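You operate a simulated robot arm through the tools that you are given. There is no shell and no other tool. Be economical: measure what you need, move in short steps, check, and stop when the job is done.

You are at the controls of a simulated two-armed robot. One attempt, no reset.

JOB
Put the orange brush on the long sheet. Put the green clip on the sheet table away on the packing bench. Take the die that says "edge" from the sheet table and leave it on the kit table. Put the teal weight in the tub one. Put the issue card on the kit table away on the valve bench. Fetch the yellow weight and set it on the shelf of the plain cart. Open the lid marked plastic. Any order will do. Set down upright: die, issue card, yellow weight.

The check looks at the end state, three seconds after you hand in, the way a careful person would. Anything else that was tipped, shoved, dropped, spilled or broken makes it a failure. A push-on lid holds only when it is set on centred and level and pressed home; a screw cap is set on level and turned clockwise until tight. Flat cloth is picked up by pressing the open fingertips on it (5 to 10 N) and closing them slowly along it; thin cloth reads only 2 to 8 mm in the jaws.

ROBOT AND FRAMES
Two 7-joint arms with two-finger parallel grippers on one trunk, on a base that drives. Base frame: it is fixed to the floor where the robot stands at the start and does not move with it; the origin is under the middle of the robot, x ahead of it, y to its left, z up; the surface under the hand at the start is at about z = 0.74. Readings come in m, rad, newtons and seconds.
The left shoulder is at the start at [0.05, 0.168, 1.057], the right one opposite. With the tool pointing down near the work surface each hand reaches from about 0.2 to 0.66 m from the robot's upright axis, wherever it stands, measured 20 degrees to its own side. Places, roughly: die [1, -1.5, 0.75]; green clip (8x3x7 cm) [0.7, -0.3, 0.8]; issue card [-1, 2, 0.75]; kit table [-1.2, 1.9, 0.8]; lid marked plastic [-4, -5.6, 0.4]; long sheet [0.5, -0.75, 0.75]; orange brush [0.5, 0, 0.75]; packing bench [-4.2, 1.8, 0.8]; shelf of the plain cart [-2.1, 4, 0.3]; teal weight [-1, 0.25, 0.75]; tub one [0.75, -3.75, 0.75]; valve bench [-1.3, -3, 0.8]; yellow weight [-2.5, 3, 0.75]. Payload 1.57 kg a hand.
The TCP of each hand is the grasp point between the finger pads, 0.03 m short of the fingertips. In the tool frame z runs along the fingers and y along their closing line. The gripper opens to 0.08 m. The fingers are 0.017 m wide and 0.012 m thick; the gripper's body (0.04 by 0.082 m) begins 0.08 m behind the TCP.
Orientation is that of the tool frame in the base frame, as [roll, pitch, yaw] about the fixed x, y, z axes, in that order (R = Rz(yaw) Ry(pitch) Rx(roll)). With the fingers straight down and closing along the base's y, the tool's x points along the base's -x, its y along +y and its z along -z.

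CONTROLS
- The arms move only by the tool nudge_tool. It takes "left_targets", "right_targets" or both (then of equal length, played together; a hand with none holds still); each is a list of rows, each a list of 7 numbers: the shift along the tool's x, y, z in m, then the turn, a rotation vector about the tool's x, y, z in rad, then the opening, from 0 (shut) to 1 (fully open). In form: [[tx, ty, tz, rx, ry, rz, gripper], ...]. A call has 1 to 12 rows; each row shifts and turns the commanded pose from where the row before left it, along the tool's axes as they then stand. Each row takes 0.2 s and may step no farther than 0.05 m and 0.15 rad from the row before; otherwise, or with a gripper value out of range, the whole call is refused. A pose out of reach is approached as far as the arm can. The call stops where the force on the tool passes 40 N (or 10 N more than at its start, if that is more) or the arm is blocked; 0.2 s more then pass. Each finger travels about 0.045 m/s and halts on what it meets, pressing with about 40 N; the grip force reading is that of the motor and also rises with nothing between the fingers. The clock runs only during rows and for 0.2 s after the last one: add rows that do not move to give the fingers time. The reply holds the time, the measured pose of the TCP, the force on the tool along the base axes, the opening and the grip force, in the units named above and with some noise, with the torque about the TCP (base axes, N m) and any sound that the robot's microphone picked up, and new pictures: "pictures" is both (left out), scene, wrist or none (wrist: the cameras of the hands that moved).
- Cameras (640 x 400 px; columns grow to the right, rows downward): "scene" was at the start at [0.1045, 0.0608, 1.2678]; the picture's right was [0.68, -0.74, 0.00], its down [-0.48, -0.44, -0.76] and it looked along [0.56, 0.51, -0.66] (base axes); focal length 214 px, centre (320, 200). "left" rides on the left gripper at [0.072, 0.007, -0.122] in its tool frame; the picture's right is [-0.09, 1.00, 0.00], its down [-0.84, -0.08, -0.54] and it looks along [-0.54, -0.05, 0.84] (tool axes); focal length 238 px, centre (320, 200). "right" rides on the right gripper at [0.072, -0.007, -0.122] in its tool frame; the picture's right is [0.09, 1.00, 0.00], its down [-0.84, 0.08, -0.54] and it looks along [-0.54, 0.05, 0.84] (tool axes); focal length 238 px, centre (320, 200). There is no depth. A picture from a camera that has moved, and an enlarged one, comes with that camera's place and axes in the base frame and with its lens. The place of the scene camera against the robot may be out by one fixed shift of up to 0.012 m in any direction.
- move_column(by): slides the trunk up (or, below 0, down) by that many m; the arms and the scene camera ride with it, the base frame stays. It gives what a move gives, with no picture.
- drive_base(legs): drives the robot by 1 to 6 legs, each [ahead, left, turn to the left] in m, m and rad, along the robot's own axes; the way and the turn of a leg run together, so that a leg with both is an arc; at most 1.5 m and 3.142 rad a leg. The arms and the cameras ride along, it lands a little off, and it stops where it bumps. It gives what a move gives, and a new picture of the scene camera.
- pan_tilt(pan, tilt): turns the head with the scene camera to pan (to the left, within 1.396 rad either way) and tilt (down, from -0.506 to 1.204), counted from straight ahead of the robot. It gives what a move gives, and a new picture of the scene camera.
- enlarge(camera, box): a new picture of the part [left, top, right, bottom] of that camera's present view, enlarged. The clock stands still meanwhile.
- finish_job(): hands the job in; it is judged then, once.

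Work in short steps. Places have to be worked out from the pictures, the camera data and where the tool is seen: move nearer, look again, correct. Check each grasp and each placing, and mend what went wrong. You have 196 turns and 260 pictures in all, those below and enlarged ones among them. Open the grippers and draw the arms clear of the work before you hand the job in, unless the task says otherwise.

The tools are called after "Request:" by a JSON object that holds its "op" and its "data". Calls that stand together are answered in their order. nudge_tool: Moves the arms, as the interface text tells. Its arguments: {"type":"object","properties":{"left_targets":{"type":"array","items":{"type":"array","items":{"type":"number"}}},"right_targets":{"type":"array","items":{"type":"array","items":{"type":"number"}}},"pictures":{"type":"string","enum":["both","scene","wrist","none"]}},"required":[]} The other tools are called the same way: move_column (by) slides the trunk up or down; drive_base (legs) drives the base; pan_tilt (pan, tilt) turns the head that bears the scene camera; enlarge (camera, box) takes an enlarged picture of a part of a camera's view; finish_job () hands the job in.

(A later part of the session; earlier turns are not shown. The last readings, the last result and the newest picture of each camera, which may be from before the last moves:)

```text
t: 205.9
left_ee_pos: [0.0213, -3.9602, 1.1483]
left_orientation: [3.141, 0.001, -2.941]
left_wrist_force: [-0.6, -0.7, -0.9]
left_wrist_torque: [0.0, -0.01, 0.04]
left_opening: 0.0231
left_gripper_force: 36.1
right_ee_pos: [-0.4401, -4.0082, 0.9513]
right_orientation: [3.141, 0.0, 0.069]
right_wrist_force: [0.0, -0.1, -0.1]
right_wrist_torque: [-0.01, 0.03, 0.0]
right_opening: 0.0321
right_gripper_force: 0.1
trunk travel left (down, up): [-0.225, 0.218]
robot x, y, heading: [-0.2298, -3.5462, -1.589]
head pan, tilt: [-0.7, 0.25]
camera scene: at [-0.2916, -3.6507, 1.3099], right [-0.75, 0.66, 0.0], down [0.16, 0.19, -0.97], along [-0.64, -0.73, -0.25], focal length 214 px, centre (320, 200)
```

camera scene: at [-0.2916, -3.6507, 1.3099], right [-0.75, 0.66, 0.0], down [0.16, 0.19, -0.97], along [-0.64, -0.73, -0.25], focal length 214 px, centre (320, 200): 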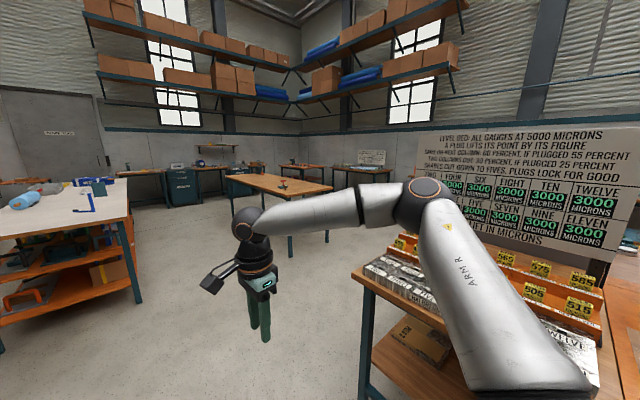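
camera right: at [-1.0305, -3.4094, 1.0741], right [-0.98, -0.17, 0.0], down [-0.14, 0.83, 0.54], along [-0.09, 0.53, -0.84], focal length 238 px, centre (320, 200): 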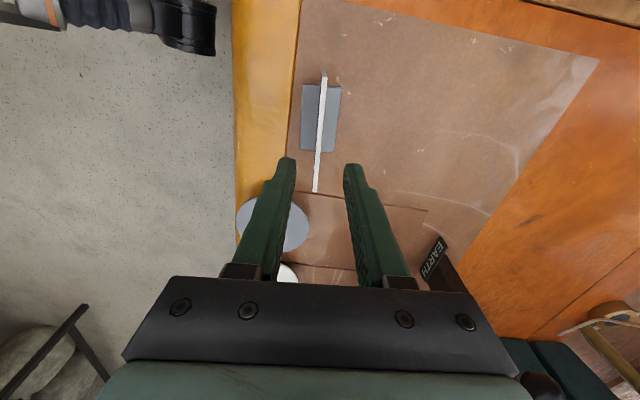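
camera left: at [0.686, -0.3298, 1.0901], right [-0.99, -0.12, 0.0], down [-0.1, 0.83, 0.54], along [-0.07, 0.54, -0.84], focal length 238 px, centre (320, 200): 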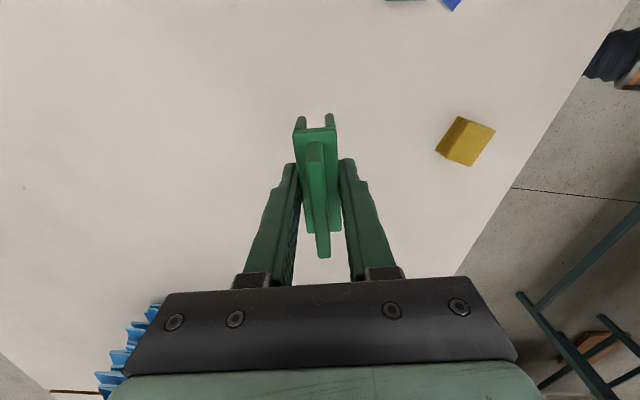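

Route: south to y≈−4.9, then west between the plug table and the orange table.

Request:
{"op": "drive_base", "data": {"legs": [[1.36, 0, 0.02], [0, 0, -1.571]]}}

Request:
{"op": "pan_tilt", "data": {"pan": 0.2, "tilt": 0.3}}

```text
t: 216.5
left_ee_pos: [-0.6642, -5.1617, 1.1483]
left_orientation: [-3.141, 0.002, 1.784]
left_wrist_force: [-0.2, 0.0, 0.6]
left_wrist_torque: [0.02, 0.0, -0.01]
left_opening: 0.023
left_gripper_force: 35.4
right_ee_pos: [-0.7182, -4.7018, 0.9527]
right_orientation: [-3.141, 0.0, -1.49]
right_wrist_force: [0.0, 0.1, 0.7]
right_wrist_torque: [0.04, 0.02, -0.03]
right_opening: 0.0321
right_gripper_force: 0.0
trunk travel left (down, up): [-0.225, 0.218]
robot x, y, heading: [-0.2474, -4.9046, 3.139]
head pan, tilt: [-0.7, 0.25]
camera scene: at [-0.3606, -4.8394, 1.3099], right [0.65, 0.76, 0.0], down [0.19, -0.16, -0.97], along [-0.74, 0.63, -0.25], focal length 214 px, centre (320, 200)
```

scene: 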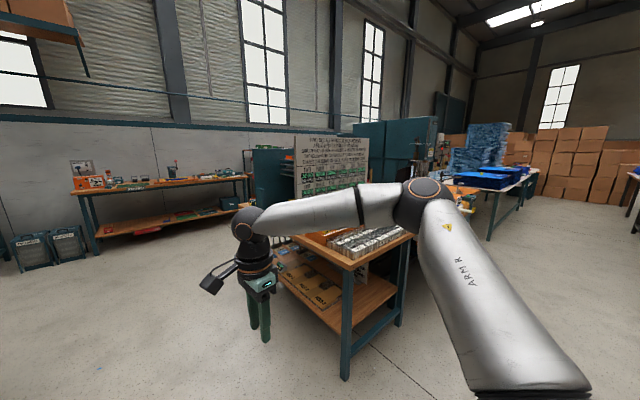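

```text
t: 217.7
left_ee_pos: [-0.6646, -5.1621, 1.1494]
left_orientation: [-3.141, 0.002, 1.784]
left_wrist_force: [0.7, -0.9, 0.1]
left_wrist_torque: [-0.01, 0.02, 0.0]
left_opening: 0.0233
left_gripper_force: 35.4
right_ee_pos: [-0.718, -4.7021, 0.9512]
right_orientation: [3.141, 0.0, -1.49]
right_wrist_force: [-0.8, 0.3, 0.0]
right_wrist_torque: [0.01, -0.02, 0.0]
right_opening: 0.0322
right_gripper_force: 0.0
trunk travel left (down, up): [-0.225, 0.218]
robot x, y, heading: [-0.2515, -4.9042, 3.13]
head pan, tilt: [0.201, 0.3]
camera scene: at [-0.3812, -4.918, 1.3052], right [-0.19, 0.98, 0.0], down [0.29, 0.06, -0.96], along [-0.94, -0.18, -0.3], focal length 214 px, centre (320, 200)
```

scene: 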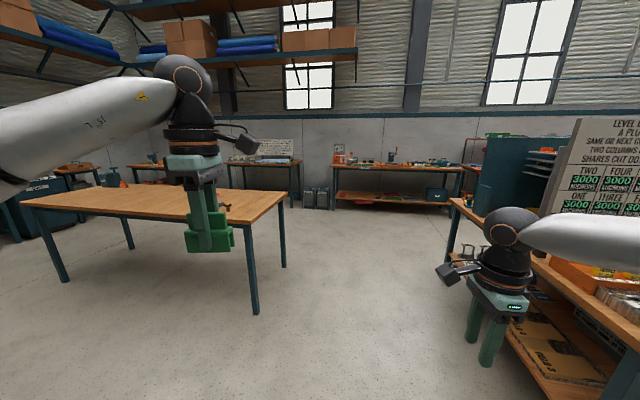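

Two labelled bins are visible at the far wall near [−4,−5.6]. Drive west 2.4 m.

Request:
{"op": "drive_base", "data": {"legs": [[1.4, 0, 0], [1.0, 0, 0]]}}

Request:
{"op": "pan_tilt", "data": {"pan": 0.4, "tilt": 0.5}}

```text
t: 229.4
left_ee_pos: [-3.0504, -5.1204, 1.1487]
left_orientation: [-3.141, 0.0, 1.773]
left_wrist_force: [-0.3, -0.3, -1.3]
left_wrist_torque: [-0.01, -0.01, 0.0]
left_opening: 0.023
left_gripper_force: 35.1
right_ee_pos: [-3.0996, -4.6597, 0.9524]
right_orientation: [3.141, 0.002, -1.5]
right_wrist_force: [0.5, 0.6, -0.2]
right_wrist_torque: [-0.01, 0.01, 0.0]
right_opening: 0.032
right_gripper_force: 0.1
trunk travel left (down, up): [-0.225, 0.218]
robot x, y, heading: [-2.6371, -4.8668, 3.125]
head pan, tilt: [0.201, 0.3]
camera scene: at [-2.7654, -4.88, 1.3052], right [-0.18, 0.98, 0.0], down [0.29, 0.05, -0.96], along [-0.94, -0.17, -0.3], focal length 214 px, centre (320, 200)
```

scene: 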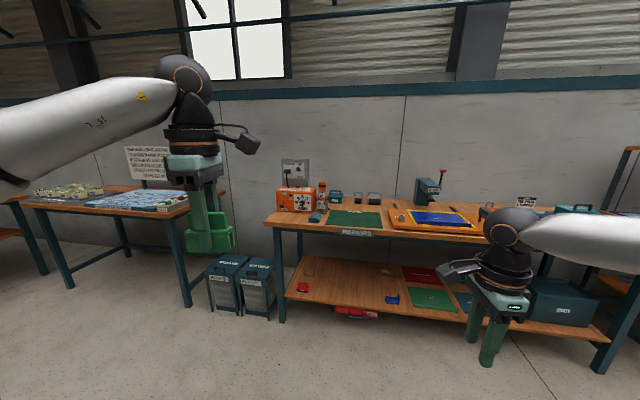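

```text
t: 230.1
left_ee_pos: [-3.0508, -5.1217, 1.1487]
left_orientation: [3.141, 0.001, 1.77]
left_wrist_force: [-0.5, 0.1, -0.3]
left_wrist_torque: [0.0, -0.02, -0.01]
left_opening: 0.023
left_gripper_force: 35.0
right_ee_pos: [-3.0986, -4.6605, 0.9518]
right_orientation: [3.141, 0.002, -1.5]
right_wrist_force: [0.0, -0.2, -0.2]
right_wrist_torque: [0.02, -0.03, -0.01]
right_opening: 0.0319
right_gripper_force: 0.1
trunk travel left (down, up): [-0.225, 0.218]
robot x, y, heading: [-2.6343, -4.8679, 3.125]
head pan, tilt: [0.4, 0.499]
camera scene: at [-2.7579, -4.8969, 1.2868], right [-0.37, 0.93, 0.0], down [0.44, 0.18, -0.88], along [-0.82, -0.33, -0.48], focal length 214 px, centre (320, 200)
```

scene: 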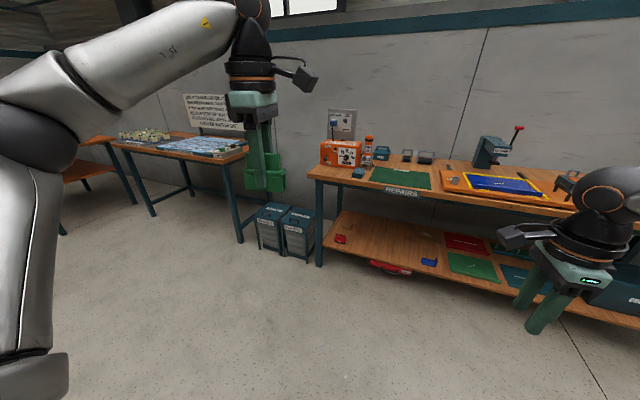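

Request:
{"op": "enlarge", "data": {"camera": "scene", "box": [230, 190, 340, 280]}}

```text
4.44 times, centred on (285, 235) of scene
camera zoom: at [-2.7579, -4.8969, 1.2868], right [-0.37, 0.93, 0.0], down [0.44, 0.18, -0.88], along [-0.82, -0.33, -0.48], focal length 953 px, centre (476, 44)
```

zoom: 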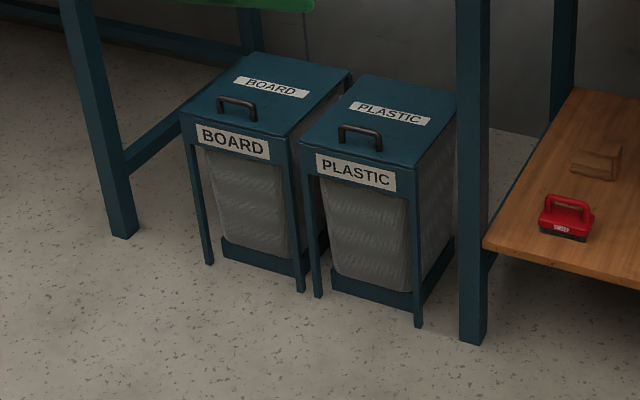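

The PLASTIC lid: handle at ≈[−3.89,−5.55,0.43], hinge at the back (x≈−4.09). Approach to [−3.25,−5.83] facing west and look.

Request:
{"op": "drive_base", "data": {"legs": [[0.45, 0, 0], [0, 0.94, 0.015], [0.16, 0, 0]]}}

Request:
{"op": "pan_tilt", "data": {"pan": -0.4, "tilt": 0.9}}

```text
t: 242.1
left_ee_pos: [-3.6562, -6.0752, 1.1491]
left_orientation: [3.141, 0.0, 1.793]
left_wrist_force: [-0.8, 0.0, -0.9]
left_wrist_torque: [0.04, 0.0, 0.03]
left_opening: 0.023
left_gripper_force: 35.6
right_ee_pos: [-3.7133, -5.6157, 0.9515]
right_orientation: [-3.141, 0.0, -1.48]
right_wrist_force: [1.1, 0.9, -0.7]
right_wrist_torque: [0.01, -0.01, 0.0]
right_opening: 0.0321
right_gripper_force: 0.0
trunk travel left (down, up): [-0.225, 0.218]
robot x, y, heading: [-3.2455, -5.8148, -3.138]
head pan, tilt: [0.4, 0.499]
camera scene: at [-3.3673, -5.8454, 1.2867], right [-0.39, 0.92, 0.0], down [0.44, 0.19, -0.88], along [-0.81, -0.34, -0.48], focal length 214 px, centre (320, 200)
```

scene: 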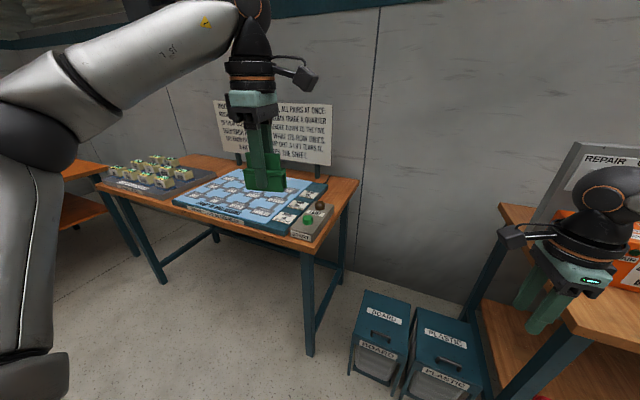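

```text
t: 243.3
left_ee_pos: [-3.6535, -6.0756, 1.1481]
left_orientation: [-3.14, 0.0, 1.792]
left_wrist_force: [0.0, 0.3, -1.0]
left_wrist_torque: [0.0, 0.0, -0.01]
left_opening: 0.023
left_gripper_force: 35.9
right_ee_pos: [-3.7136, -5.6158, 0.9517]
right_orientation: [-3.141, 0.0, -1.481]
right_wrist_force: [-0.1, 0.6, 0.4]
right_wrist_torque: [0.03, 0.01, -0.05]
right_opening: 0.0317
right_gripper_force: 0.0
trunk travel left (down, up): [-0.225, 0.218]
robot x, y, heading: [-3.2462, -5.8114, -3.14]
head pan, tilt: [-0.4, 0.901]
camera scene: at [-3.3527, -5.7806, 1.2529], right [0.39, 0.92, 0.0], down [0.72, -0.3, -0.62], along [-0.57, 0.24, -0.78], focal length 214 px, centre (320, 200)
```

scene: 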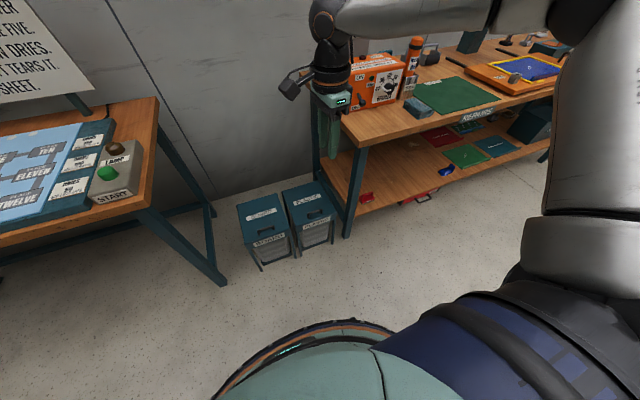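

Lower the trunk and retract the left hand before going in.

Request:
{"op": "nudge_tool", "data": {"left_targets": [[-0.009, 0.039, 0, 0, 0, 0, 0], [-0.009, 0.039, 0, 0, 0, 0, 0], [-0.009, 0.039, 0, 0, 0, 0, 0], [0, 0, 0, 0, 0, 0, 0]], "right_targets": [[0, -0.035, 0, 0, 0, 0, 1], [0, -0.035, 0, 0, 0, 0, 1], [0, 0, 0, 0, 0, 0, 1], [0, 0, 0, 0, 0, 0, 1]], "pictures": "none"}}

Request:
{"op": "move_column", "data": {"by": -0.2}}

Request:
{"op": "drive_base", "data": {"legs": [[0.22, 0.08, 0]]}}

Request:
{"op": "enlarge", "data": {"camera": "right", "box": [0, 0, 640, 400]}}

```text
t: 244.3
left_ee_pos: [-3.5337, -6.0756, 1.1476]
left_orientation: [-3.141, -0.001, 1.794]
left_wrist_force: [-0.4, -0.7, -0.1]
left_wrist_torque: [0.0, -0.02, -0.04]
left_opening: 0.023
left_gripper_force: 35.2
right_ee_pos: [-3.6457, -5.6111, 0.9513]
right_orientation: [-3.141, 0.001, -1.482]
right_wrist_force: [-0.1, 0.1, -0.1]
right_wrist_torque: [0.03, -0.02, 0.03]
right_opening: 0.0799
right_gripper_force: 0.0
trunk travel left (down, up): [-0.225, 0.218]
robot x, y, heading: [-3.2414, -5.8116, -3.136]
head pan, tilt: [-0.4, 0.901]
```

```text
t: 246.4
left_ee_pos: [-3.5343, -6.0763, 0.9483]
left_orientation: [-3.139, 0.0, 1.793]
left_wrist_force: [0.0, -0.7, -0.5]
left_wrist_torque: [0.0, 0.01, 0.0]
left_opening: 0.023
left_gripper_force: 35.5
right_ee_pos: [-3.6443, -5.6107, 0.7527]
right_orientation: [3.14, 0.0, -1.48]
right_wrist_force: [-0.1, -0.8, 0.0]
right_wrist_torque: [0.0, -0.03, 0.01]
right_opening: 0.0799
right_gripper_force: 0.1
trunk travel left (down, up): [-0.025, 0.418]
robot x, y, heading: [-3.2446, -5.8125, -3.138]
head pan, tilt: [-0.4, 0.901]
```

```text
t: 248.2
left_ee_pos: [-3.7519, -6.1561, 0.9471]
left_orientation: [3.141, -0.001, 1.796]
left_wrist_force: [-0.3, 1.6, 0.0]
left_wrist_torque: [0.01, 0.01, -0.02]
left_opening: 0.0232
left_gripper_force: 35.3
right_ee_pos: [-3.8646, -5.6919, 0.7516]
right_orientation: [-3.141, 0.001, -1.477]
right_wrist_force: [-0.4, -0.5, -0.8]
right_wrist_torque: [-0.05, 0.03, -0.03]
right_opening: 0.0802
right_gripper_force: 0.2
trunk travel left (down, up): [-0.025, 0.418]
robot x, y, heading: [-3.4667, -5.8923, -3.136]
head pan, tilt: [-0.4, 0.901]
camera scene: at [-3.5712, -5.8604, 1.0529], right [0.38, 0.92, 0.0], down [0.72, -0.3, -0.62], along [-0.57, 0.24, -0.78], focal length 214 px, centre (320, 200)
```

scene: 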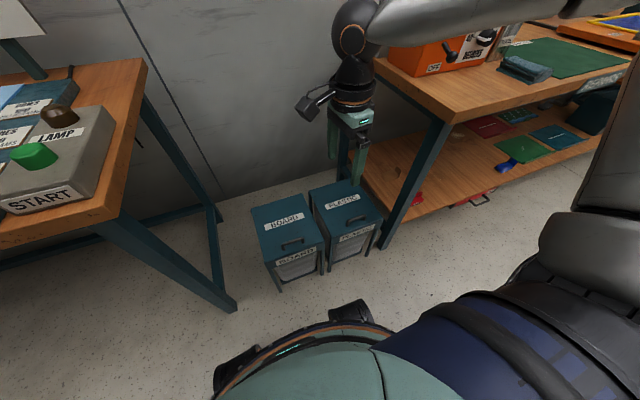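

```text
1.00 times, centred on (320, 200) of right (not enlarged: the box is as wide or as high as the picture)
camera zoom: at [-3.8515, -5.7629, 0.8737], right [-0.98, -0.19, 0.0], down [-0.16, 0.83, 0.54], along [-0.1, 0.53, -0.84], focal length 238 px, centre (320, 200)
```

zoom: 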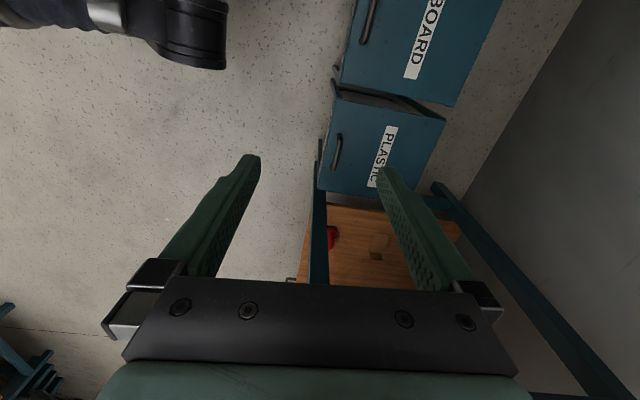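

From several rays the handle is at about [−3.94,−5.555,0.355]. I'll turn the right wrist the other way (−π about tool z), which may give more forward reach.

Request:
{"op": "nudge_tool", "data": {"right_targets": [[0, 0, 0, 0, 0, -0.15, 1], [0, 0, 0, 0, 0, -0.15, 1], [0, 0, 0, 0, 0, -0.15, 1], [0, 0, 0, 0, 0, -0.15, 1], [0, 0, 0, 0, 0, -0.15, 1], [0, 0, 0, 0, 0, -0.15, 1], [0, 0, 0, 0, 0, -0.15, 1], [0, 0, 0, 0, 0, -0.15, 1], [0, 0, 0, 0, 0, -0.15, 1], [0, 0, 0, 0, 0, -0.15, 1], [0, 0, 0, 0, 0, -0.15, 1], [0, 0, 0, 0, 0, -0.15, 1]], "pictures": "none"}}

Request:
{"op": "nudge_tool", "data": {"right_targets": [[0, 0, 0, 0, 0, -0.15, 1], [0, 0, 0, 0, 0, -0.15, 1], [0, 0, 0, 0, 0, -0.15, 1], [0, 0, 0, 0, 0, -0.15, 1], [0, 0, 0, 0, 0, -0.15, 1], [0, 0, 0, 0, 0, -0.15, 1], [0, 0, 0, 0, 0, -0.15, 1], [0, 0, 0, 0, 0, -0.15, 1], [0, 0, 0, 0, 0, -0.05, 1], [0, 0, 0, 0, 0, 0, 1]], "pictures": "both"}}

```text
t: 250.8
left_ee_pos: [-3.7514, -6.1567, 0.9484]
left_orientation: [-3.139, 0.0, 1.796]
left_wrist_force: [0.2, 0.5, -0.4]
left_wrist_torque: [0.02, 0.01, -0.03]
left_opening: 0.0234
left_gripper_force: 35.3
right_ee_pos: [-3.8645, -5.6917, 0.7529]
right_orientation: [-3.141, 0.0, 0.327]
right_wrist_force: [-0.3, -0.3, 0.3]
right_wrist_torque: [0.0, -0.03, 0.04]
right_opening: 0.08
right_gripper_force: 0.1
trunk travel left (down, up): [-0.025, 0.418]
robot x, y, heading: [-3.4668, -5.8911, -3.134]
head pan, tilt: [-0.4, 0.901]
```

```text
t: 253.0
left_ee_pos: [-3.751, -6.1569, 0.9481]
left_orientation: [-3.14, 0.001, 1.797]
left_wrist_force: [-0.6, -0.6, -0.6]
left_wrist_torque: [-0.04, 0.02, 0.03]
left_opening: 0.0232
left_gripper_force: 36.0
right_ee_pos: [-3.8642, -5.6918, 0.7517]
right_orientation: [-3.141, 0.001, 1.575]
right_wrist_force: [-0.2, 0.3, -1.4]
right_wrist_torque: [0.02, -0.02, 0.0]
right_opening: 0.0803
right_gripper_force: 0.0
trunk travel left (down, up): [-0.025, 0.418]
robot x, y, heading: [-3.464, -5.8927, -3.132]
head pan, tilt: [-0.4, 0.901]
camera scene: at [-3.5712, -5.8604, 1.0529], right [0.38, 0.92, 0.0], down [0.72, -0.3, -0.62], along [-0.57, 0.24, -0.78], focal length 214 px, centre (320, 200)
camera right: at [-3.872, -5.6206, 0.8738], right [1.0, 0.09, 0.0], down [0.08, -0.84, 0.54], along [0.05, -0.54, -0.84], focal length 238 px, centre (320, 200)
```

scene: 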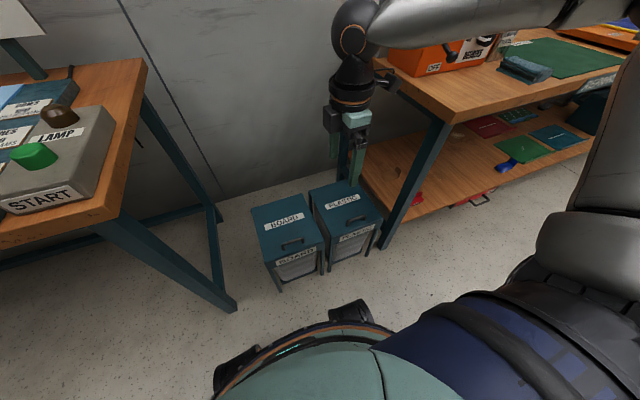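
right: 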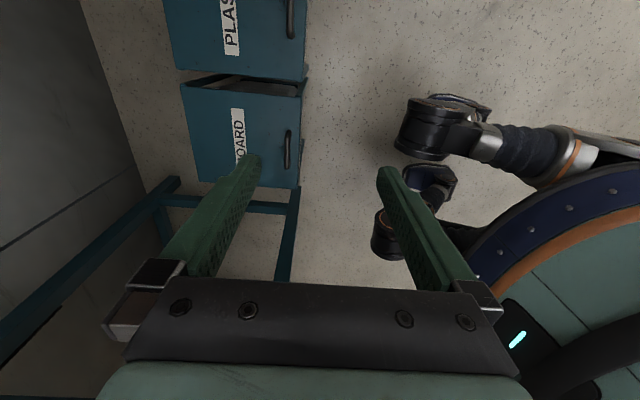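

The wrist is turned. Test forward reach by 0.2 m at this height.

Request:
{"op": "nudge_tool", "data": {"right_targets": [[0, -0.04, 0.01, 0, 0, 0, 1], [0, -0.04, 0.01, 0, 0, 0, 1], [0, -0.04, 0.01, 0, 0, 0, 1], [0, -0.04, 0.01, 0, 0, 0, 1], [0, -0.04, 0.01, 0, 0, 0, 1], [0, 0, 0, 0, 0, 0, 1]], "pictures": "wrist"}}

```text
t: 254.4
left_ee_pos: [-3.7511, -6.1575, 0.9478]
left_orientation: [-3.14, 0.0, 1.795]
left_wrist_force: [-0.6, -0.2, -1.6]
left_wrist_torque: [-0.02, -0.01, 0.02]
left_opening: 0.023
left_gripper_force: 35.2
right_ee_pos: [-4.0034, -5.6546, 0.7104]
right_orientation: [-3.141, 0.002, 1.571]
right_wrist_force: [-0.5, -0.8, -0.4]
right_wrist_torque: [-0.02, -0.01, -0.01]
right_opening: 0.08
right_gripper_force: 0.0
right hand out of reach, approached as far as the arm can: row 3, 4, 5
trunk travel left (down, up): [-0.025, 0.418]
robot x, y, heading: [-3.4622, -5.8949, -3.134]
head pan, tilt: [-0.4, 0.901]
camera right: at [-4.0099, -5.5829, 0.8314], right [1.0, 0.09, 0.0], down [0.08, -0.84, 0.54], along [0.05, -0.54, -0.84], focal length 238 px, centre (320, 200)
```

right: 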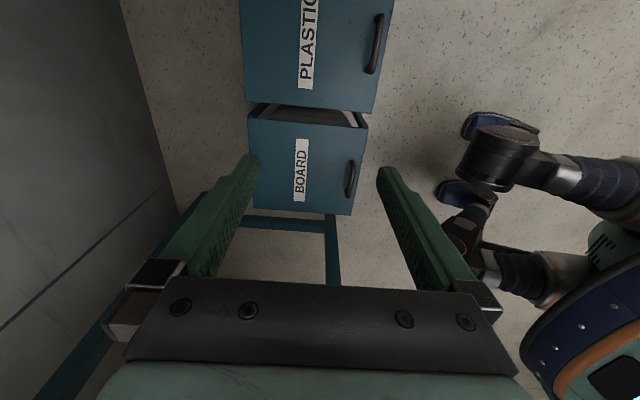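

Reach improves at lower height. Retract, then bring the base closer (0.12 ahead, 0.12 right).

Request:
{"op": "nudge_tool", "data": {"right_targets": [[0, 0.045, 0, 0, 0, 0, 1], [0, 0.045, 0, 0, 0, 0, 1], [0, 0.045, 0, 0, 0, 0, 1], [0, 0.04, 0, 0, 0, 0, 1], [0, 0, 0, 0, 0, 0, 1]], "pictures": "none"}}

Request:
{"op": "drive_base", "data": {"legs": [[0.12, -0.11, -0.006]]}}

Request:
{"op": "enlarge", "data": {"camera": "right", "box": [0, 0, 640, 400]}}

```text
t: 255.6
left_ee_pos: [-3.7506, -6.1551, 0.9471]
left_orientation: [-3.14, -0.001, 1.798]
left_wrist_force: [-0.4, -0.2, -0.4]
left_wrist_torque: [-0.05, 0.0, -0.01]
left_opening: 0.0234
left_gripper_force: 35.6
right_ee_pos: [-3.8268, -5.6519, 0.7093]
right_orientation: [3.141, 0.001, 1.571]
right_wrist_force: [-0.2, -0.9, 0.4]
right_wrist_torque: [-0.04, 0.03, 0.0]
right_opening: 0.0798
right_gripper_force: 0.1
trunk travel left (down, up): [-0.025, 0.418]
robot x, y, heading: [-3.4643, -5.8894, -3.136]
head pan, tilt: [-0.4, 0.901]
```

```text
t: 257.2
left_ee_pos: [-3.873, -6.0465, 0.9487]
left_orientation: [-3.139, -0.001, 1.79]
left_wrist_force: [0.1, -0.5, -0.7]
left_wrist_torque: [-0.01, -0.01, -0.01]
left_opening: 0.0229
left_gripper_force: 35.8
right_ee_pos: [-3.9456, -5.5407, 0.7099]
right_orientation: [-3.141, 0.0, 1.566]
right_wrist_force: [-0.6, -0.3, -0.1]
right_wrist_torque: [-0.03, 0.01, 0.01]
right_opening: 0.0799
right_gripper_force: 0.0
trunk travel left (down, up): [-0.025, 0.418]
robot x, y, heading: [-3.5864, -5.7828, -3.141]
head pan, tilt: [-0.4, 0.901]
camera scene: at [-3.6921, -5.751, 1.0529], right [0.39, 0.92, 0.0], down [0.72, -0.3, -0.62], along [-0.57, 0.24, -0.78], focal length 214 px, centre (320, 200)
```

scene: 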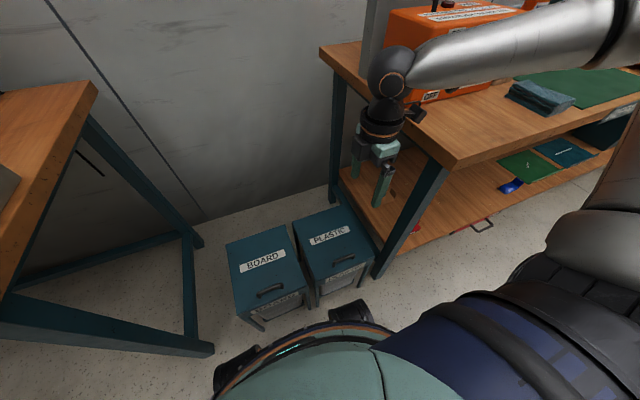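

```text
1.00 times, centred on (320, 200) of right (not enlarged: the box is as wide or as high as the picture)
camera zoom: at [-3.9534, -5.4699, 0.8315], right [1.0, 0.09, 0.0], down [0.07, -0.84, 0.54], along [0.05, -0.54, -0.84], focal length 238 px, centre (320, 200)
```

zoom: 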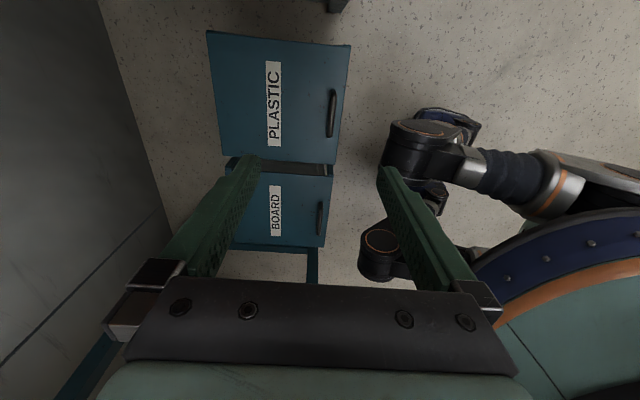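

The right forearm would pass over the bench corner when lowered; the left arm suits this lid better but holds the clip. So I'll deliver the clip first and open the lid last. Back off, raise the trunk, turn north.

Request:
{"op": "drive_base", "data": {"legs": [[-0.6, 0, 0]]}}

Request:
{"op": "move_column", "data": {"by": 0.2}}

Request:
{"op": "drive_base", "data": {"legs": [[0, -0.9, 0], [0, 0, -1.571]]}}

Request:
{"op": "pan_tilt", "data": {"pan": 0.2, "tilt": 0.3}}

```text
t: 260.6
left_ee_pos: [-3.2676, -6.0461, 0.9478]
left_orientation: [-3.139, 0.001, 1.8]
left_wrist_force: [-0.2, 0.6, -0.5]
left_wrist_torque: [0.01, -0.04, -0.03]
left_opening: 0.0231
left_gripper_force: 35.6
right_ee_pos: [-3.3459, -5.5415, 0.7103]
right_orientation: [-3.141, 0.0, 1.575]
right_wrist_force: [0.4, -0.8, 0.3]
right_wrist_torque: [-0.02, -0.02, -0.01]
right_opening: 0.0801
right_gripper_force: 0.0
trunk travel left (down, up): [-0.025, 0.418]
robot x, y, heading: [-2.9813, -5.7797, -3.134]
head pan, tilt: [-0.4, 0.901]
camera scene: at [-3.0893, -5.7489, 1.0529], right [0.38, 0.92, 0.0], down [0.72, -0.3, -0.62], along [-0.57, 0.24, -0.78], focal length 214 px, centre (320, 200)
```

scene: 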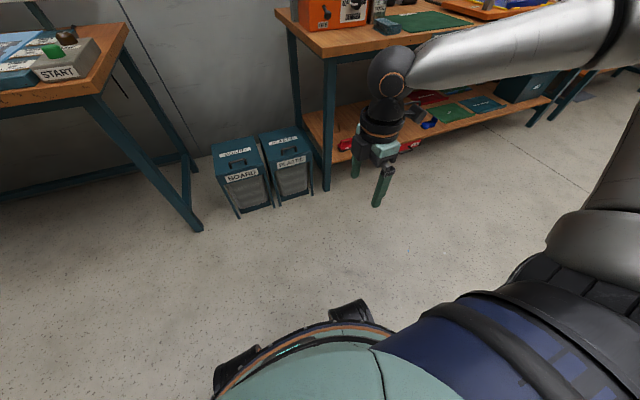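

```text
t: 262.8
left_ee_pos: [-3.2681, -6.0451, 1.1481]
left_orientation: [3.141, 0.0, 1.8]
left_wrist_force: [0.2, -0.8, -0.7]
left_wrist_torque: [-0.02, -0.02, 0.0]
left_opening: 0.0231
left_gripper_force: 35.4
right_ee_pos: [-3.3454, -5.5409, 0.9088]
right_orientation: [3.141, 0.0, 1.574]
right_wrist_force: [-0.3, 0.0, 0.3]
right_wrist_torque: [0.01, 0.02, -0.02]
right_opening: 0.0803
right_gripper_force: 0.2
trunk travel left (down, up): [-0.225, 0.218]
robot x, y, heading: [-2.9812, -5.7777, -3.131]
head pan, tilt: [-0.4, 0.901]
```

```text
t: 274.9
left_ee_pos: [-3.2505, -4.5864, 1.1473]
left_orientation: [-3.14, 0.001, 0.216]
left_wrist_force: [0.8, -0.2, -0.3]
left_wrist_torque: [0.0, -0.03, 0.0]
left_opening: 0.0234
left_gripper_force: 35.2
right_ee_pos: [-2.7448, -4.5144, 0.909]
right_orientation: [-3.141, -0.002, -0.008]
right_wrist_force: [0.2, -0.3, 0.2]
right_wrist_torque: [-0.01, 0.01, 0.02]
right_opening: 0.0798
right_gripper_force: 0.2
trunk travel left (down, up): [-0.225, 0.218]
robot x, y, heading: [-2.9898, -4.8737, 1.565]
head pan, tilt: [-0.4, 0.901]
camera scene: at [-2.958, -4.7618, 1.2529], right [0.92, -0.39, 0.0], down [-0.31, -0.72, -0.62], along [0.24, 0.57, -0.78], focal length 214 px, centre (320, 200)
```

scene: 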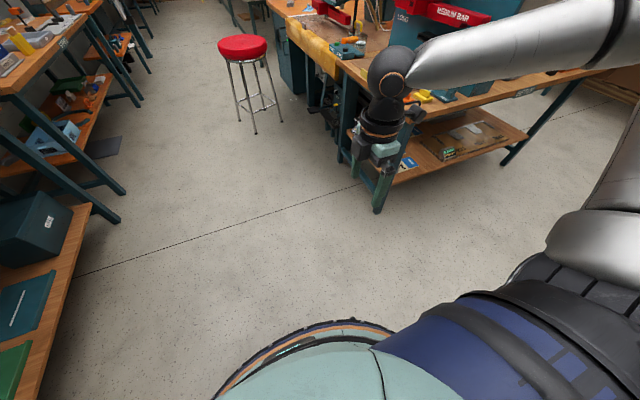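

```text
t: 275.9
left_ee_pos: [-3.2513, -4.5835, 1.1493]
left_orientation: [-3.139, 0.0, 0.216]
left_wrist_force: [0.2, -0.1, -0.6]
left_wrist_torque: [0.0, 0.0, 0.02]
left_opening: 0.0231
left_gripper_force: 35.6
right_ee_pos: [-2.7466, -4.5152, 0.9095]
right_orientation: [3.14, -0.001, -0.008]
right_wrist_force: [-0.3, -0.1, 0.0]
right_wrist_torque: [0.01, 0.03, -0.06]
right_opening: 0.08
right_gripper_force: 0.0
trunk travel left (down, up): [-0.225, 0.218]
robot x, y, heading: [-2.9898, -4.8762, 1.565]
head pan, tilt: [0.201, 0.3]
camera scene: at [-3.0059, -4.7396, 1.3051], right [0.98, 0.19, 0.0], down [0.06, -0.29, -0.95], along [-0.19, 0.94, -0.3], focal length 214 px, centre (320, 200)
```

scene: 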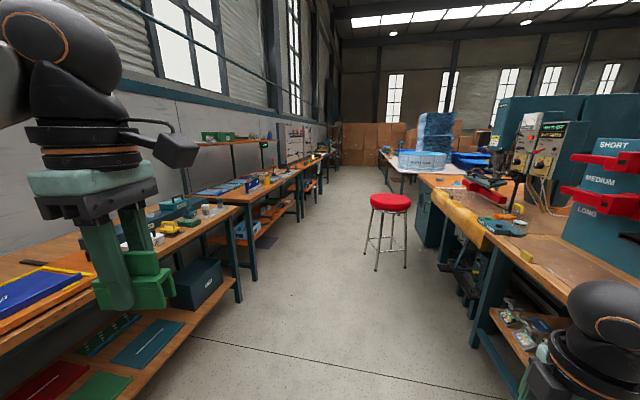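

Aisle north is open with a stool at ≈[−2.65,−2.7]. Keep to x≈−3.3 and drive north.

Request:
{"op": "drive_base", "data": {"legs": [[0.3, 0.3, 0], [1.4, 0, 0.006], [1.4, 0, 0], [1.0, 0, 0]]}}

Request:
{"op": "pan_tilt", "data": {"pan": 0.1, "tilt": 0.35}}

```text
t: 297.1
left_ee_pos: [-3.4435, -0.4663, 1.1484]
left_orientation: [3.141, 0.001, 0.18]
left_wrist_force: [-0.3, -0.1, 0.2]
left_wrist_torque: [-0.01, 0.01, -0.01]
left_opening: 0.0232
left_gripper_force: 35.5
right_ee_pos: [-2.9352, -0.4153, 0.9087]
right_orientation: [3.141, -0.001, -0.044]
right_wrist_force: [0.1, -0.1, 0.6]
right_wrist_torque: [-0.01, 0.01, 0.0]
right_opening: 0.08
right_gripper_force: 0.1
trunk travel left (down, up): [-0.225, 0.218]
robot x, y, heading: [-3.1921, -0.7635, 1.53]
head pan, tilt: [0.201, 0.3]
camera scene: at [-3.2034, -0.63, 1.3052], right [0.99, 0.16, 0.0], down [0.05, -0.29, -0.96], along [-0.15, 0.94, -0.3], focal length 214 px, centre (320, 200)
```

scene: 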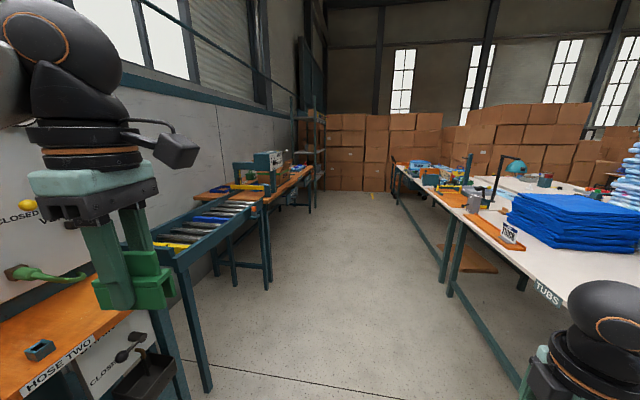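

```text
t: 297.8
left_ee_pos: [-3.4438, -0.4669, 1.1477]
left_orientation: [-3.139, -0.001, 0.18]
left_wrist_force: [0.7, 0.1, -0.2]
left_wrist_torque: [0.01, -0.02, 0.01]
left_opening: 0.0228
left_gripper_force: 36.1
right_ee_pos: [-2.9364, -0.4143, 0.9101]
right_orientation: [-3.141, -0.001, -0.043]
right_wrist_force: [0.5, -0.1, -0.6]
right_wrist_torque: [0.01, -0.01, -0.02]
right_opening: 0.0801
right_gripper_force: 0.1
trunk travel left (down, up): [-0.225, 0.218]
robot x, y, heading: [-3.1926, -0.7638, 1.532]
head pan, tilt: [0.099, 0.351]
camera scene: at [-3.194, -0.6294, 1.3005], right [1.0, 0.06, 0.0], down [0.02, -0.34, -0.94], along [-0.06, 0.94, -0.34], focal length 214 px, centre (320, 200)
```

scene: 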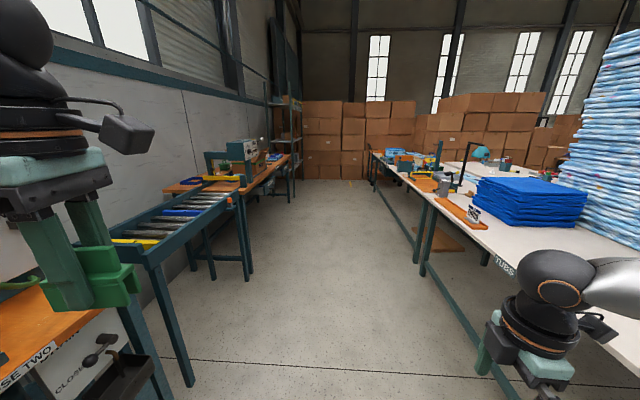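

The packing bench should be the orange bench ahead on the left (y≈1.3–2.6). Drive on and face west.

Request:
{"op": "drive_base", "data": {"legs": [[0, 0, 0.04], [1.4, 0, 0], [1.2, 0, 0], [0, 0, 1.571]]}}

Request:
{"op": "pan_tilt", "data": {"pan": 0.0, "tilt": 0.5}}

```text
t: 314.7
left_ee_pos: [-3.4754, 1.5891, 1.1476]
left_orientation: [-3.14, -0.001, 1.771]
left_wrist_force: [0.4, -0.7, -0.4]
left_wrist_torque: [0.01, 0.0, 0.0]
left_opening: 0.023
left_gripper_force: 35.3
right_ee_pos: [-3.5359, 2.0948, 0.9096]
right_orientation: [-3.141, 0.001, 1.545]
right_wrist_force: [-0.2, -0.5, 0.2]
right_wrist_torque: [0.01, 0.0, 0.04]
right_opening: 0.08
right_gripper_force: 0.1
trunk travel left (down, up): [-0.225, 0.218]
robot x, y, heading: [-3.1793, 1.8421, 3.122]
head pan, tilt: [0.099, 0.351]
camera scene: at [-3.3104, 1.8412, 1.3005], right [-0.08, 1.0, 0.0], down [0.34, 0.03, -0.94], along [-0.94, -0.07, -0.34], focal length 214 px, centre (320, 200)
```

scene: 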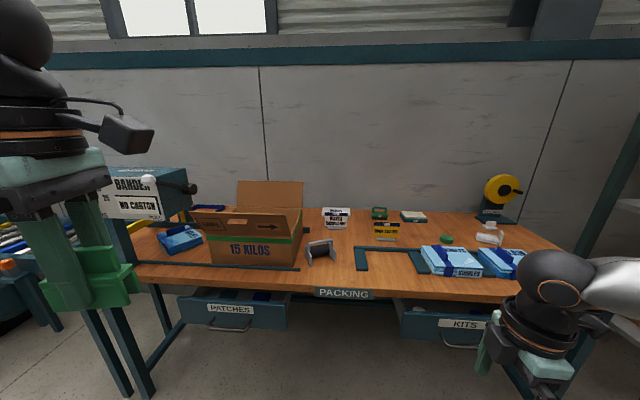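

```text
t: 315.4
left_ee_pos: [-3.4752, 1.5886, 1.1473]
left_orientation: [-3.141, 0.001, 1.77]
left_wrist_force: [-0.6, 0.0, -1.0]
left_wrist_torque: [0.01, -0.02, 0.04]
left_opening: 0.0232
left_gripper_force: 35.3
right_ee_pos: [-3.5366, 2.0947, 0.9087]
right_orientation: [-3.14, 0.0, 1.546]
right_wrist_force: [0.7, 0.1, 0.1]
right_wrist_torque: [0.01, 0.01, -0.02]
right_opening: 0.08
right_gripper_force: 0.1
trunk travel left (down, up): [-0.225, 0.218]
robot x, y, heading: [-3.1786, 1.8396, 3.124]
head pan, tilt: [0.0, 0.499]
camera scene: at [-3.3085, 1.8504, 1.2868], right [0.02, 1.0, 0.0], down [0.48, -0.01, -0.88], along [-0.88, 0.02, -0.48], focal length 214 px, centre (320, 200)
```

scene: 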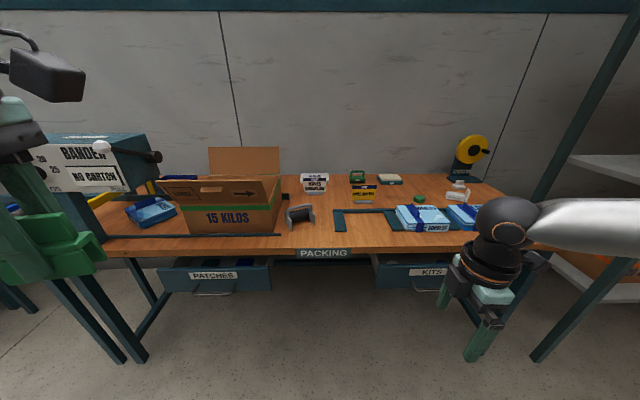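

This is the packing bench. Zoom to find a free spot.

Request:
{"op": "enlarge", "data": {"camera": "scene", "box": [260, 160, 480, 270]}}

```text
2.91 times, centred on (370, 215) of scene
camera zoom: at [-3.3085, 1.8504, 1.2868], right [0.02, 1.0, 0.0], down [0.48, -0.01, -0.88], along [-0.88, 0.02, -0.48], focal length 624 px, centre (174, 156)
```

zoom: 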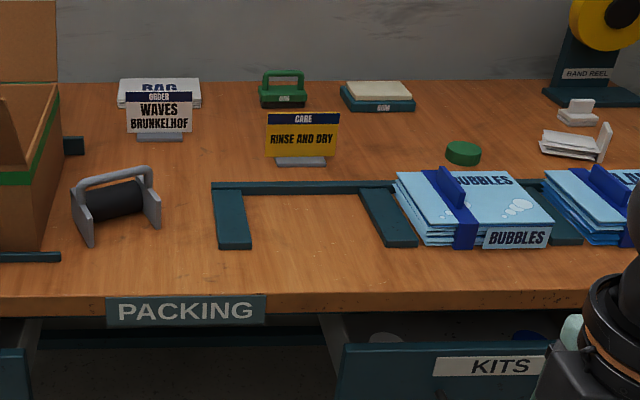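

Front strip near [−3.99,1.88] is free (between roller and bracket). Drive there and align the clip.

Request:
{"op": "drive_base", "data": {"legs": [[0, -0.3, 0.018], [0.36, 0, 0]]}}

Request:
{"op": "nudge_tool", "data": {"left_targets": [[0, 0, 0.04, 0, 0, 0.1, 0], [0, 0, 0.04, 0, 0, 0.1, 0], [0, 0, 0.04, 0, 0, 0, 0], [0, 0, 0, 0, 0, 0, 0]]}}

```text
t: 320.5
left_ee_pos: [-3.8241, 1.8822, 1.1477]
left_orientation: [-3.14, 0.0, 1.789]
left_wrist_force: [0.0, -0.1, -0.3]
left_wrist_torque: [-0.01, 0.0, -0.01]
left_opening: 0.0232
left_gripper_force: 35.5
right_ee_pos: [-3.8939, 2.3873, 0.9087]
right_orientation: [-3.141, 0.002, 1.56]
right_wrist_force: [0.3, -0.3, 0.4]
right_wrist_torque: [0.03, 0.0, 0.01]
right_opening: 0.0801
right_gripper_force: 0.0
trunk travel left (down, up): [-0.225, 0.218]
robot x, y, heading: [-3.5318, 2.1436, 3.141]
head pan, tilt: [0.0, 0.499]
camera scene: at [-3.6626, 2.1471, 1.2867], right [0.0, 1.0, 0.0], down [0.48, 0.0, -0.88], along [-0.88, 0.0, -0.48], focal length 214 px, centre (320, 200)
```

scene: 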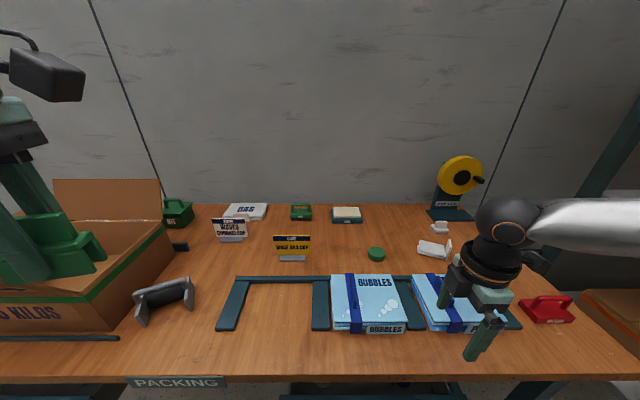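

```text
t: 321.5
left_ee_pos: [-3.8238, 1.8812, 1.0265]
left_orientation: [-3.138, 0.0, 1.589]
left_wrist_force: [-0.7, -0.2, -1.2]
left_wrist_torque: [-0.02, 0.02, 0.02]
left_opening: 0.023
left_gripper_force: 35.9
right_ee_pos: [-3.8943, 2.3869, 0.9086]
right_orientation: [3.141, 0.0, 1.562]
right_wrist_force: [0.8, -0.4, -0.1]
right_wrist_torque: [-0.01, -0.02, -0.01]
right_opening: 0.08
right_gripper_force: 0.1
trunk travel left (down, up): [-0.225, 0.218]
robot x, y, heading: [-3.5333, 2.1421, 3.135]
head pan, tilt: [0.0, 0.499]
camera scene: at [-3.6622, 2.1472, 1.2868], right [0.0, 1.0, 0.0], down [0.48, 0.0, -0.88], along [-0.88, 0.0, -0.48], focal length 214 px, centre (320, 200)
camera left: at [-3.8182, 1.9534, 1.1466], right [1.0, -0.08, 0.0], down [-0.06, -0.84, 0.54], along [-0.04, -0.54, -0.84], focal length 238 px, centre (320, 200)
```

scene: 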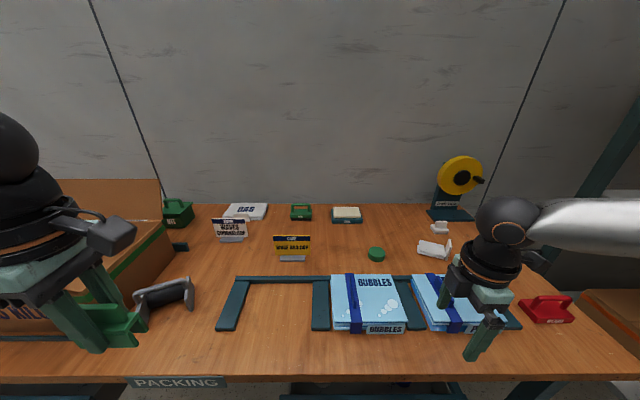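
left: 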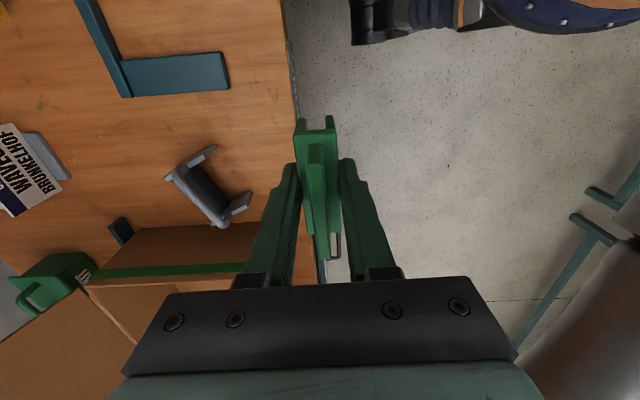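

Bench edge at x≈−3.865; target [−3.92,1.875]. Move out and lower.

Request:
{"op": "nudge_tool", "data": {"left_targets": [[-0.002, -0.048, 0, 0, 0, 0, 0], [-0.002, -0.048, 0, 0, 0, 0, 0], [0, 0, 0.05, 0, 0, 0, 0], [0, 0, 0.05, 0, 0, 0, 0], [0, 0, 0.05, 0, 0, 0, 0], [0, 0, 0.05, 0, 0, 0, 0], [0, 0, 0, 0, 0, 0, 0]]}}

```text
t: 323.1
left_ee_pos: [-3.9203, 1.8782, 0.8343]
left_orientation: [-3.124, -0.002, 1.588]
left_wrist_force: [5.0, 1.4, 17.5]
left_wrist_torque: [-0.21, -0.35, 0.01]
left_opening: 0.0231
left_gripper_force: 35.3
right_ee_pos: [-3.8922, 2.3877, 0.9102]
right_orientation: [-3.139, 0.001, 1.563]
right_wrist_force: [-0.2, 0.2, -0.2]
right_wrist_torque: [0.0, -0.01, -0.02]
right_opening: 0.0799
right_gripper_force: 0.1
trunk travel left (down, up): [-0.225, 0.218]
robot x, y, heading: [-3.535, 2.1374, 3.141]
head pan, tilt: [0.0, 0.499]
stopped in row 7 (left hand): the force on the tool passed its limit at 42 N (the readings are from after the stop); the commanded pose is now the measured one
camera scene: at [-3.6605, 2.148, 1.287], right [0.0, 1.0, 0.0], down [0.48, 0.0, -0.88], along [-0.88, 0.0, -0.48], focal length 214 px, centre (320, 200)
camera left: at [-3.9132, 1.9495, 0.9552], right [1.0, -0.07, -0.02], down [-0.05, -0.84, 0.54], along [-0.06, -0.54, -0.84], focal length 238 px, centre (320, 200)
```

scene: 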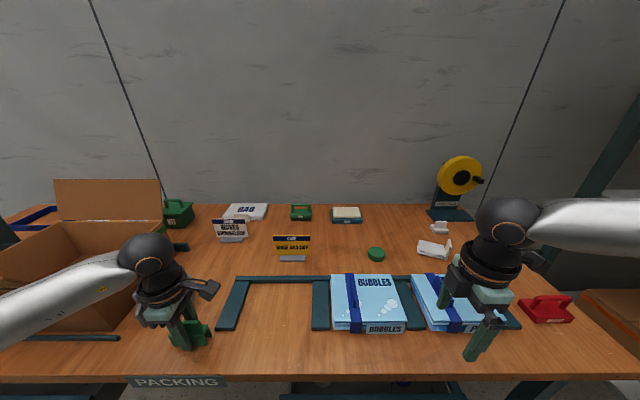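
left: 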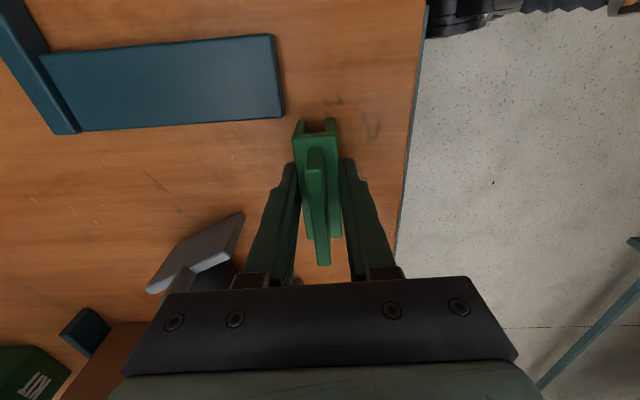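

Contact at z 0.834 (bench top is ≈0.80, consistent with the edge parallax). Level, release and rise.

Request:
{"op": "nudge_tool", "data": {"left_targets": [[0, 0, -0.003, -0.017, 0, 0, 0], [0, 0, 0, 0, 0, 0, 0.6], [0, 0, 0, 0, 0, 0, 0.6], [0, 0, 0, 0, 0, 0, 0.6], [0, 0, -0.04, 0, 0, 0, 0.6], [0, 0, -0.05, 0, 0, 0, 0.6], [0, 0, -0.05, 0, 0, 0, 0.6], [0, 0, 0, 0, 0, 0, 0.6]]}}

```text
t: 324.9
left_ee_pos: [-3.9228, 1.8768, 0.9761]
left_orientation: [3.137, -0.002, 1.588]
left_wrist_force: [0.1, -0.1, -0.3]
left_wrist_torque: [-0.04, -0.01, -0.02]
left_opening: 0.048
left_gripper_force: 0.2
right_ee_pos: [-3.8937, 2.3869, 0.9091]
right_orientation: [3.141, 0.001, 1.564]
right_wrist_force: [0.4, -0.6, -0.6]
right_wrist_torque: [-0.03, 0.01, 0.0]
right_opening: 0.08
right_gripper_force: 0.1
trunk travel left (down, up): [-0.225, 0.218]
robot x, y, heading: [-3.5338, 2.1417, 3.138]
head pan, tilt: [0.0, 0.499]
camera scene: at [-3.662, 2.1471, 1.2868], right [0.0, 1.0, 0.0], down [0.48, 0.0, -0.88], along [-0.88, 0.0, -0.48], focal length 214 px, centre (320, 200)
camera left: at [-3.9183, 1.9499, 1.0976], right [1.0, -0.07, 0.0], down [-0.07, -0.84, 0.54], along [-0.04, -0.54, -0.84], focal length 238 px, centre (320, 200)
```

scene: 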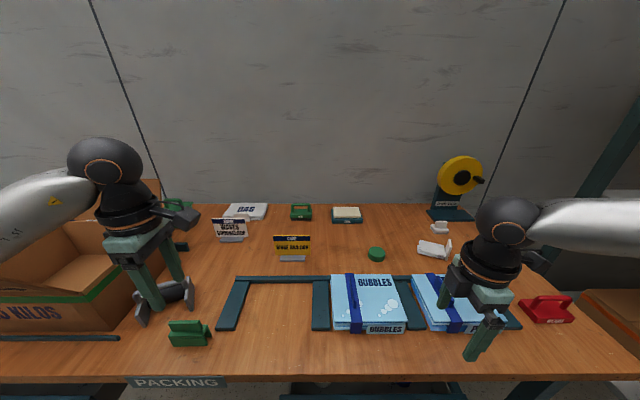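
left: 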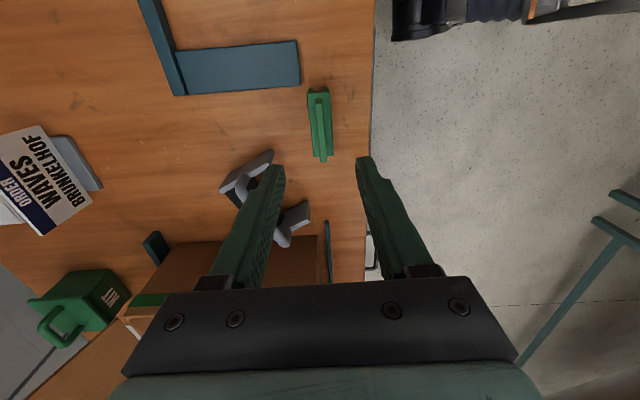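

Clip placed. Back off, turn to the north-east and look for the yellow weight near [−2.5,3].

Request:
{"op": "drive_base", "data": {"legs": [[-0.35, 0, 0], [0, 0, -1.9]]}}

Request:
{"op": "pan_tilt", "data": {"pan": -0.5, "tilt": 0.45}}

```text
t: 331.8
left_ee_pos: [-3.3016, 2.5947, 0.9762]
left_orientation: [3.137, -0.002, -0.305]
left_wrist_force: [-0.1, -0.3, -0.5]
left_wrist_torque: [-0.01, -0.05, 0.0]
left_opening: 0.0479
left_gripper_force: 0.0
right_ee_pos: [-2.8292, 2.4053, 0.9101]
right_orientation: [3.141, -0.001, -0.333]
right_wrist_force: [0.1, -0.2, 0.4]
right_wrist_torque: [0.02, 0.0, -0.02]
right_opening: 0.08
right_gripper_force: 0.0
trunk travel left (down, up): [-0.225, 0.218]
robot x, y, heading: [-3.1768, 2.1447, 1.242]
head pan, tilt: [0.0, 0.499]
camera scene: at [-3.1309, 2.2696, 1.2868], right [0.95, -0.32, 0.0], down [-0.15, -0.45, -0.88], along [0.28, 0.83, -0.48], focal length 214 px, centre (320, 200)
```

scene: 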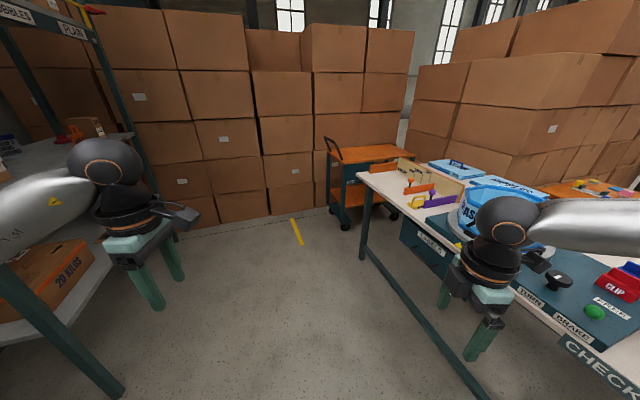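

```text
t: 332.7
left_ee_pos: [-3.3013, 2.5938, 0.9759]
left_orientation: [3.138, -0.003, -0.307]
left_wrist_force: [-1.2, -0.2, -0.4]
left_wrist_torque: [-0.01, -0.02, 0.01]
left_opening: 0.0481
left_gripper_force: 0.1
right_ee_pos: [-2.8279, 2.4053, 0.9097]
right_orientation: [-3.142, 0.0, -0.332]
right_wrist_force: [0.4, 0.5, 0.2]
right_wrist_torque: [0.01, -0.02, 0.01]
right_opening: 0.0801
right_gripper_force: 0.1
trunk travel left (down, up): [-0.225, 0.218]
robot x, y, heading: [-3.1795, 2.1411, 1.24]
head pan, tilt: [-0.499, 0.45]
camera scene: at [-3.0926, 2.2457, 1.2913], right [0.68, -0.74, 0.0], down [-0.32, -0.29, -0.9], along [0.66, 0.61, -0.44], focal length 214 px, centre (320, 200)
```

scene: 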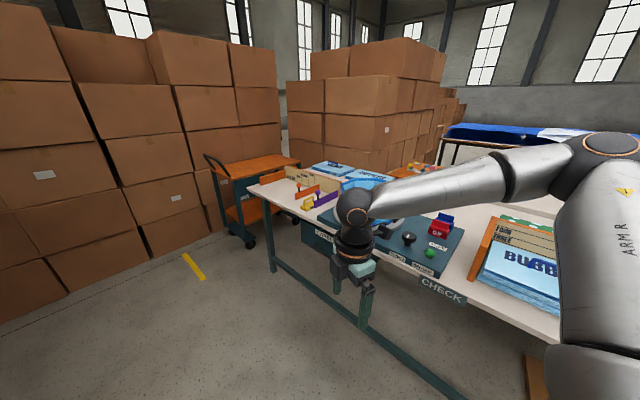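

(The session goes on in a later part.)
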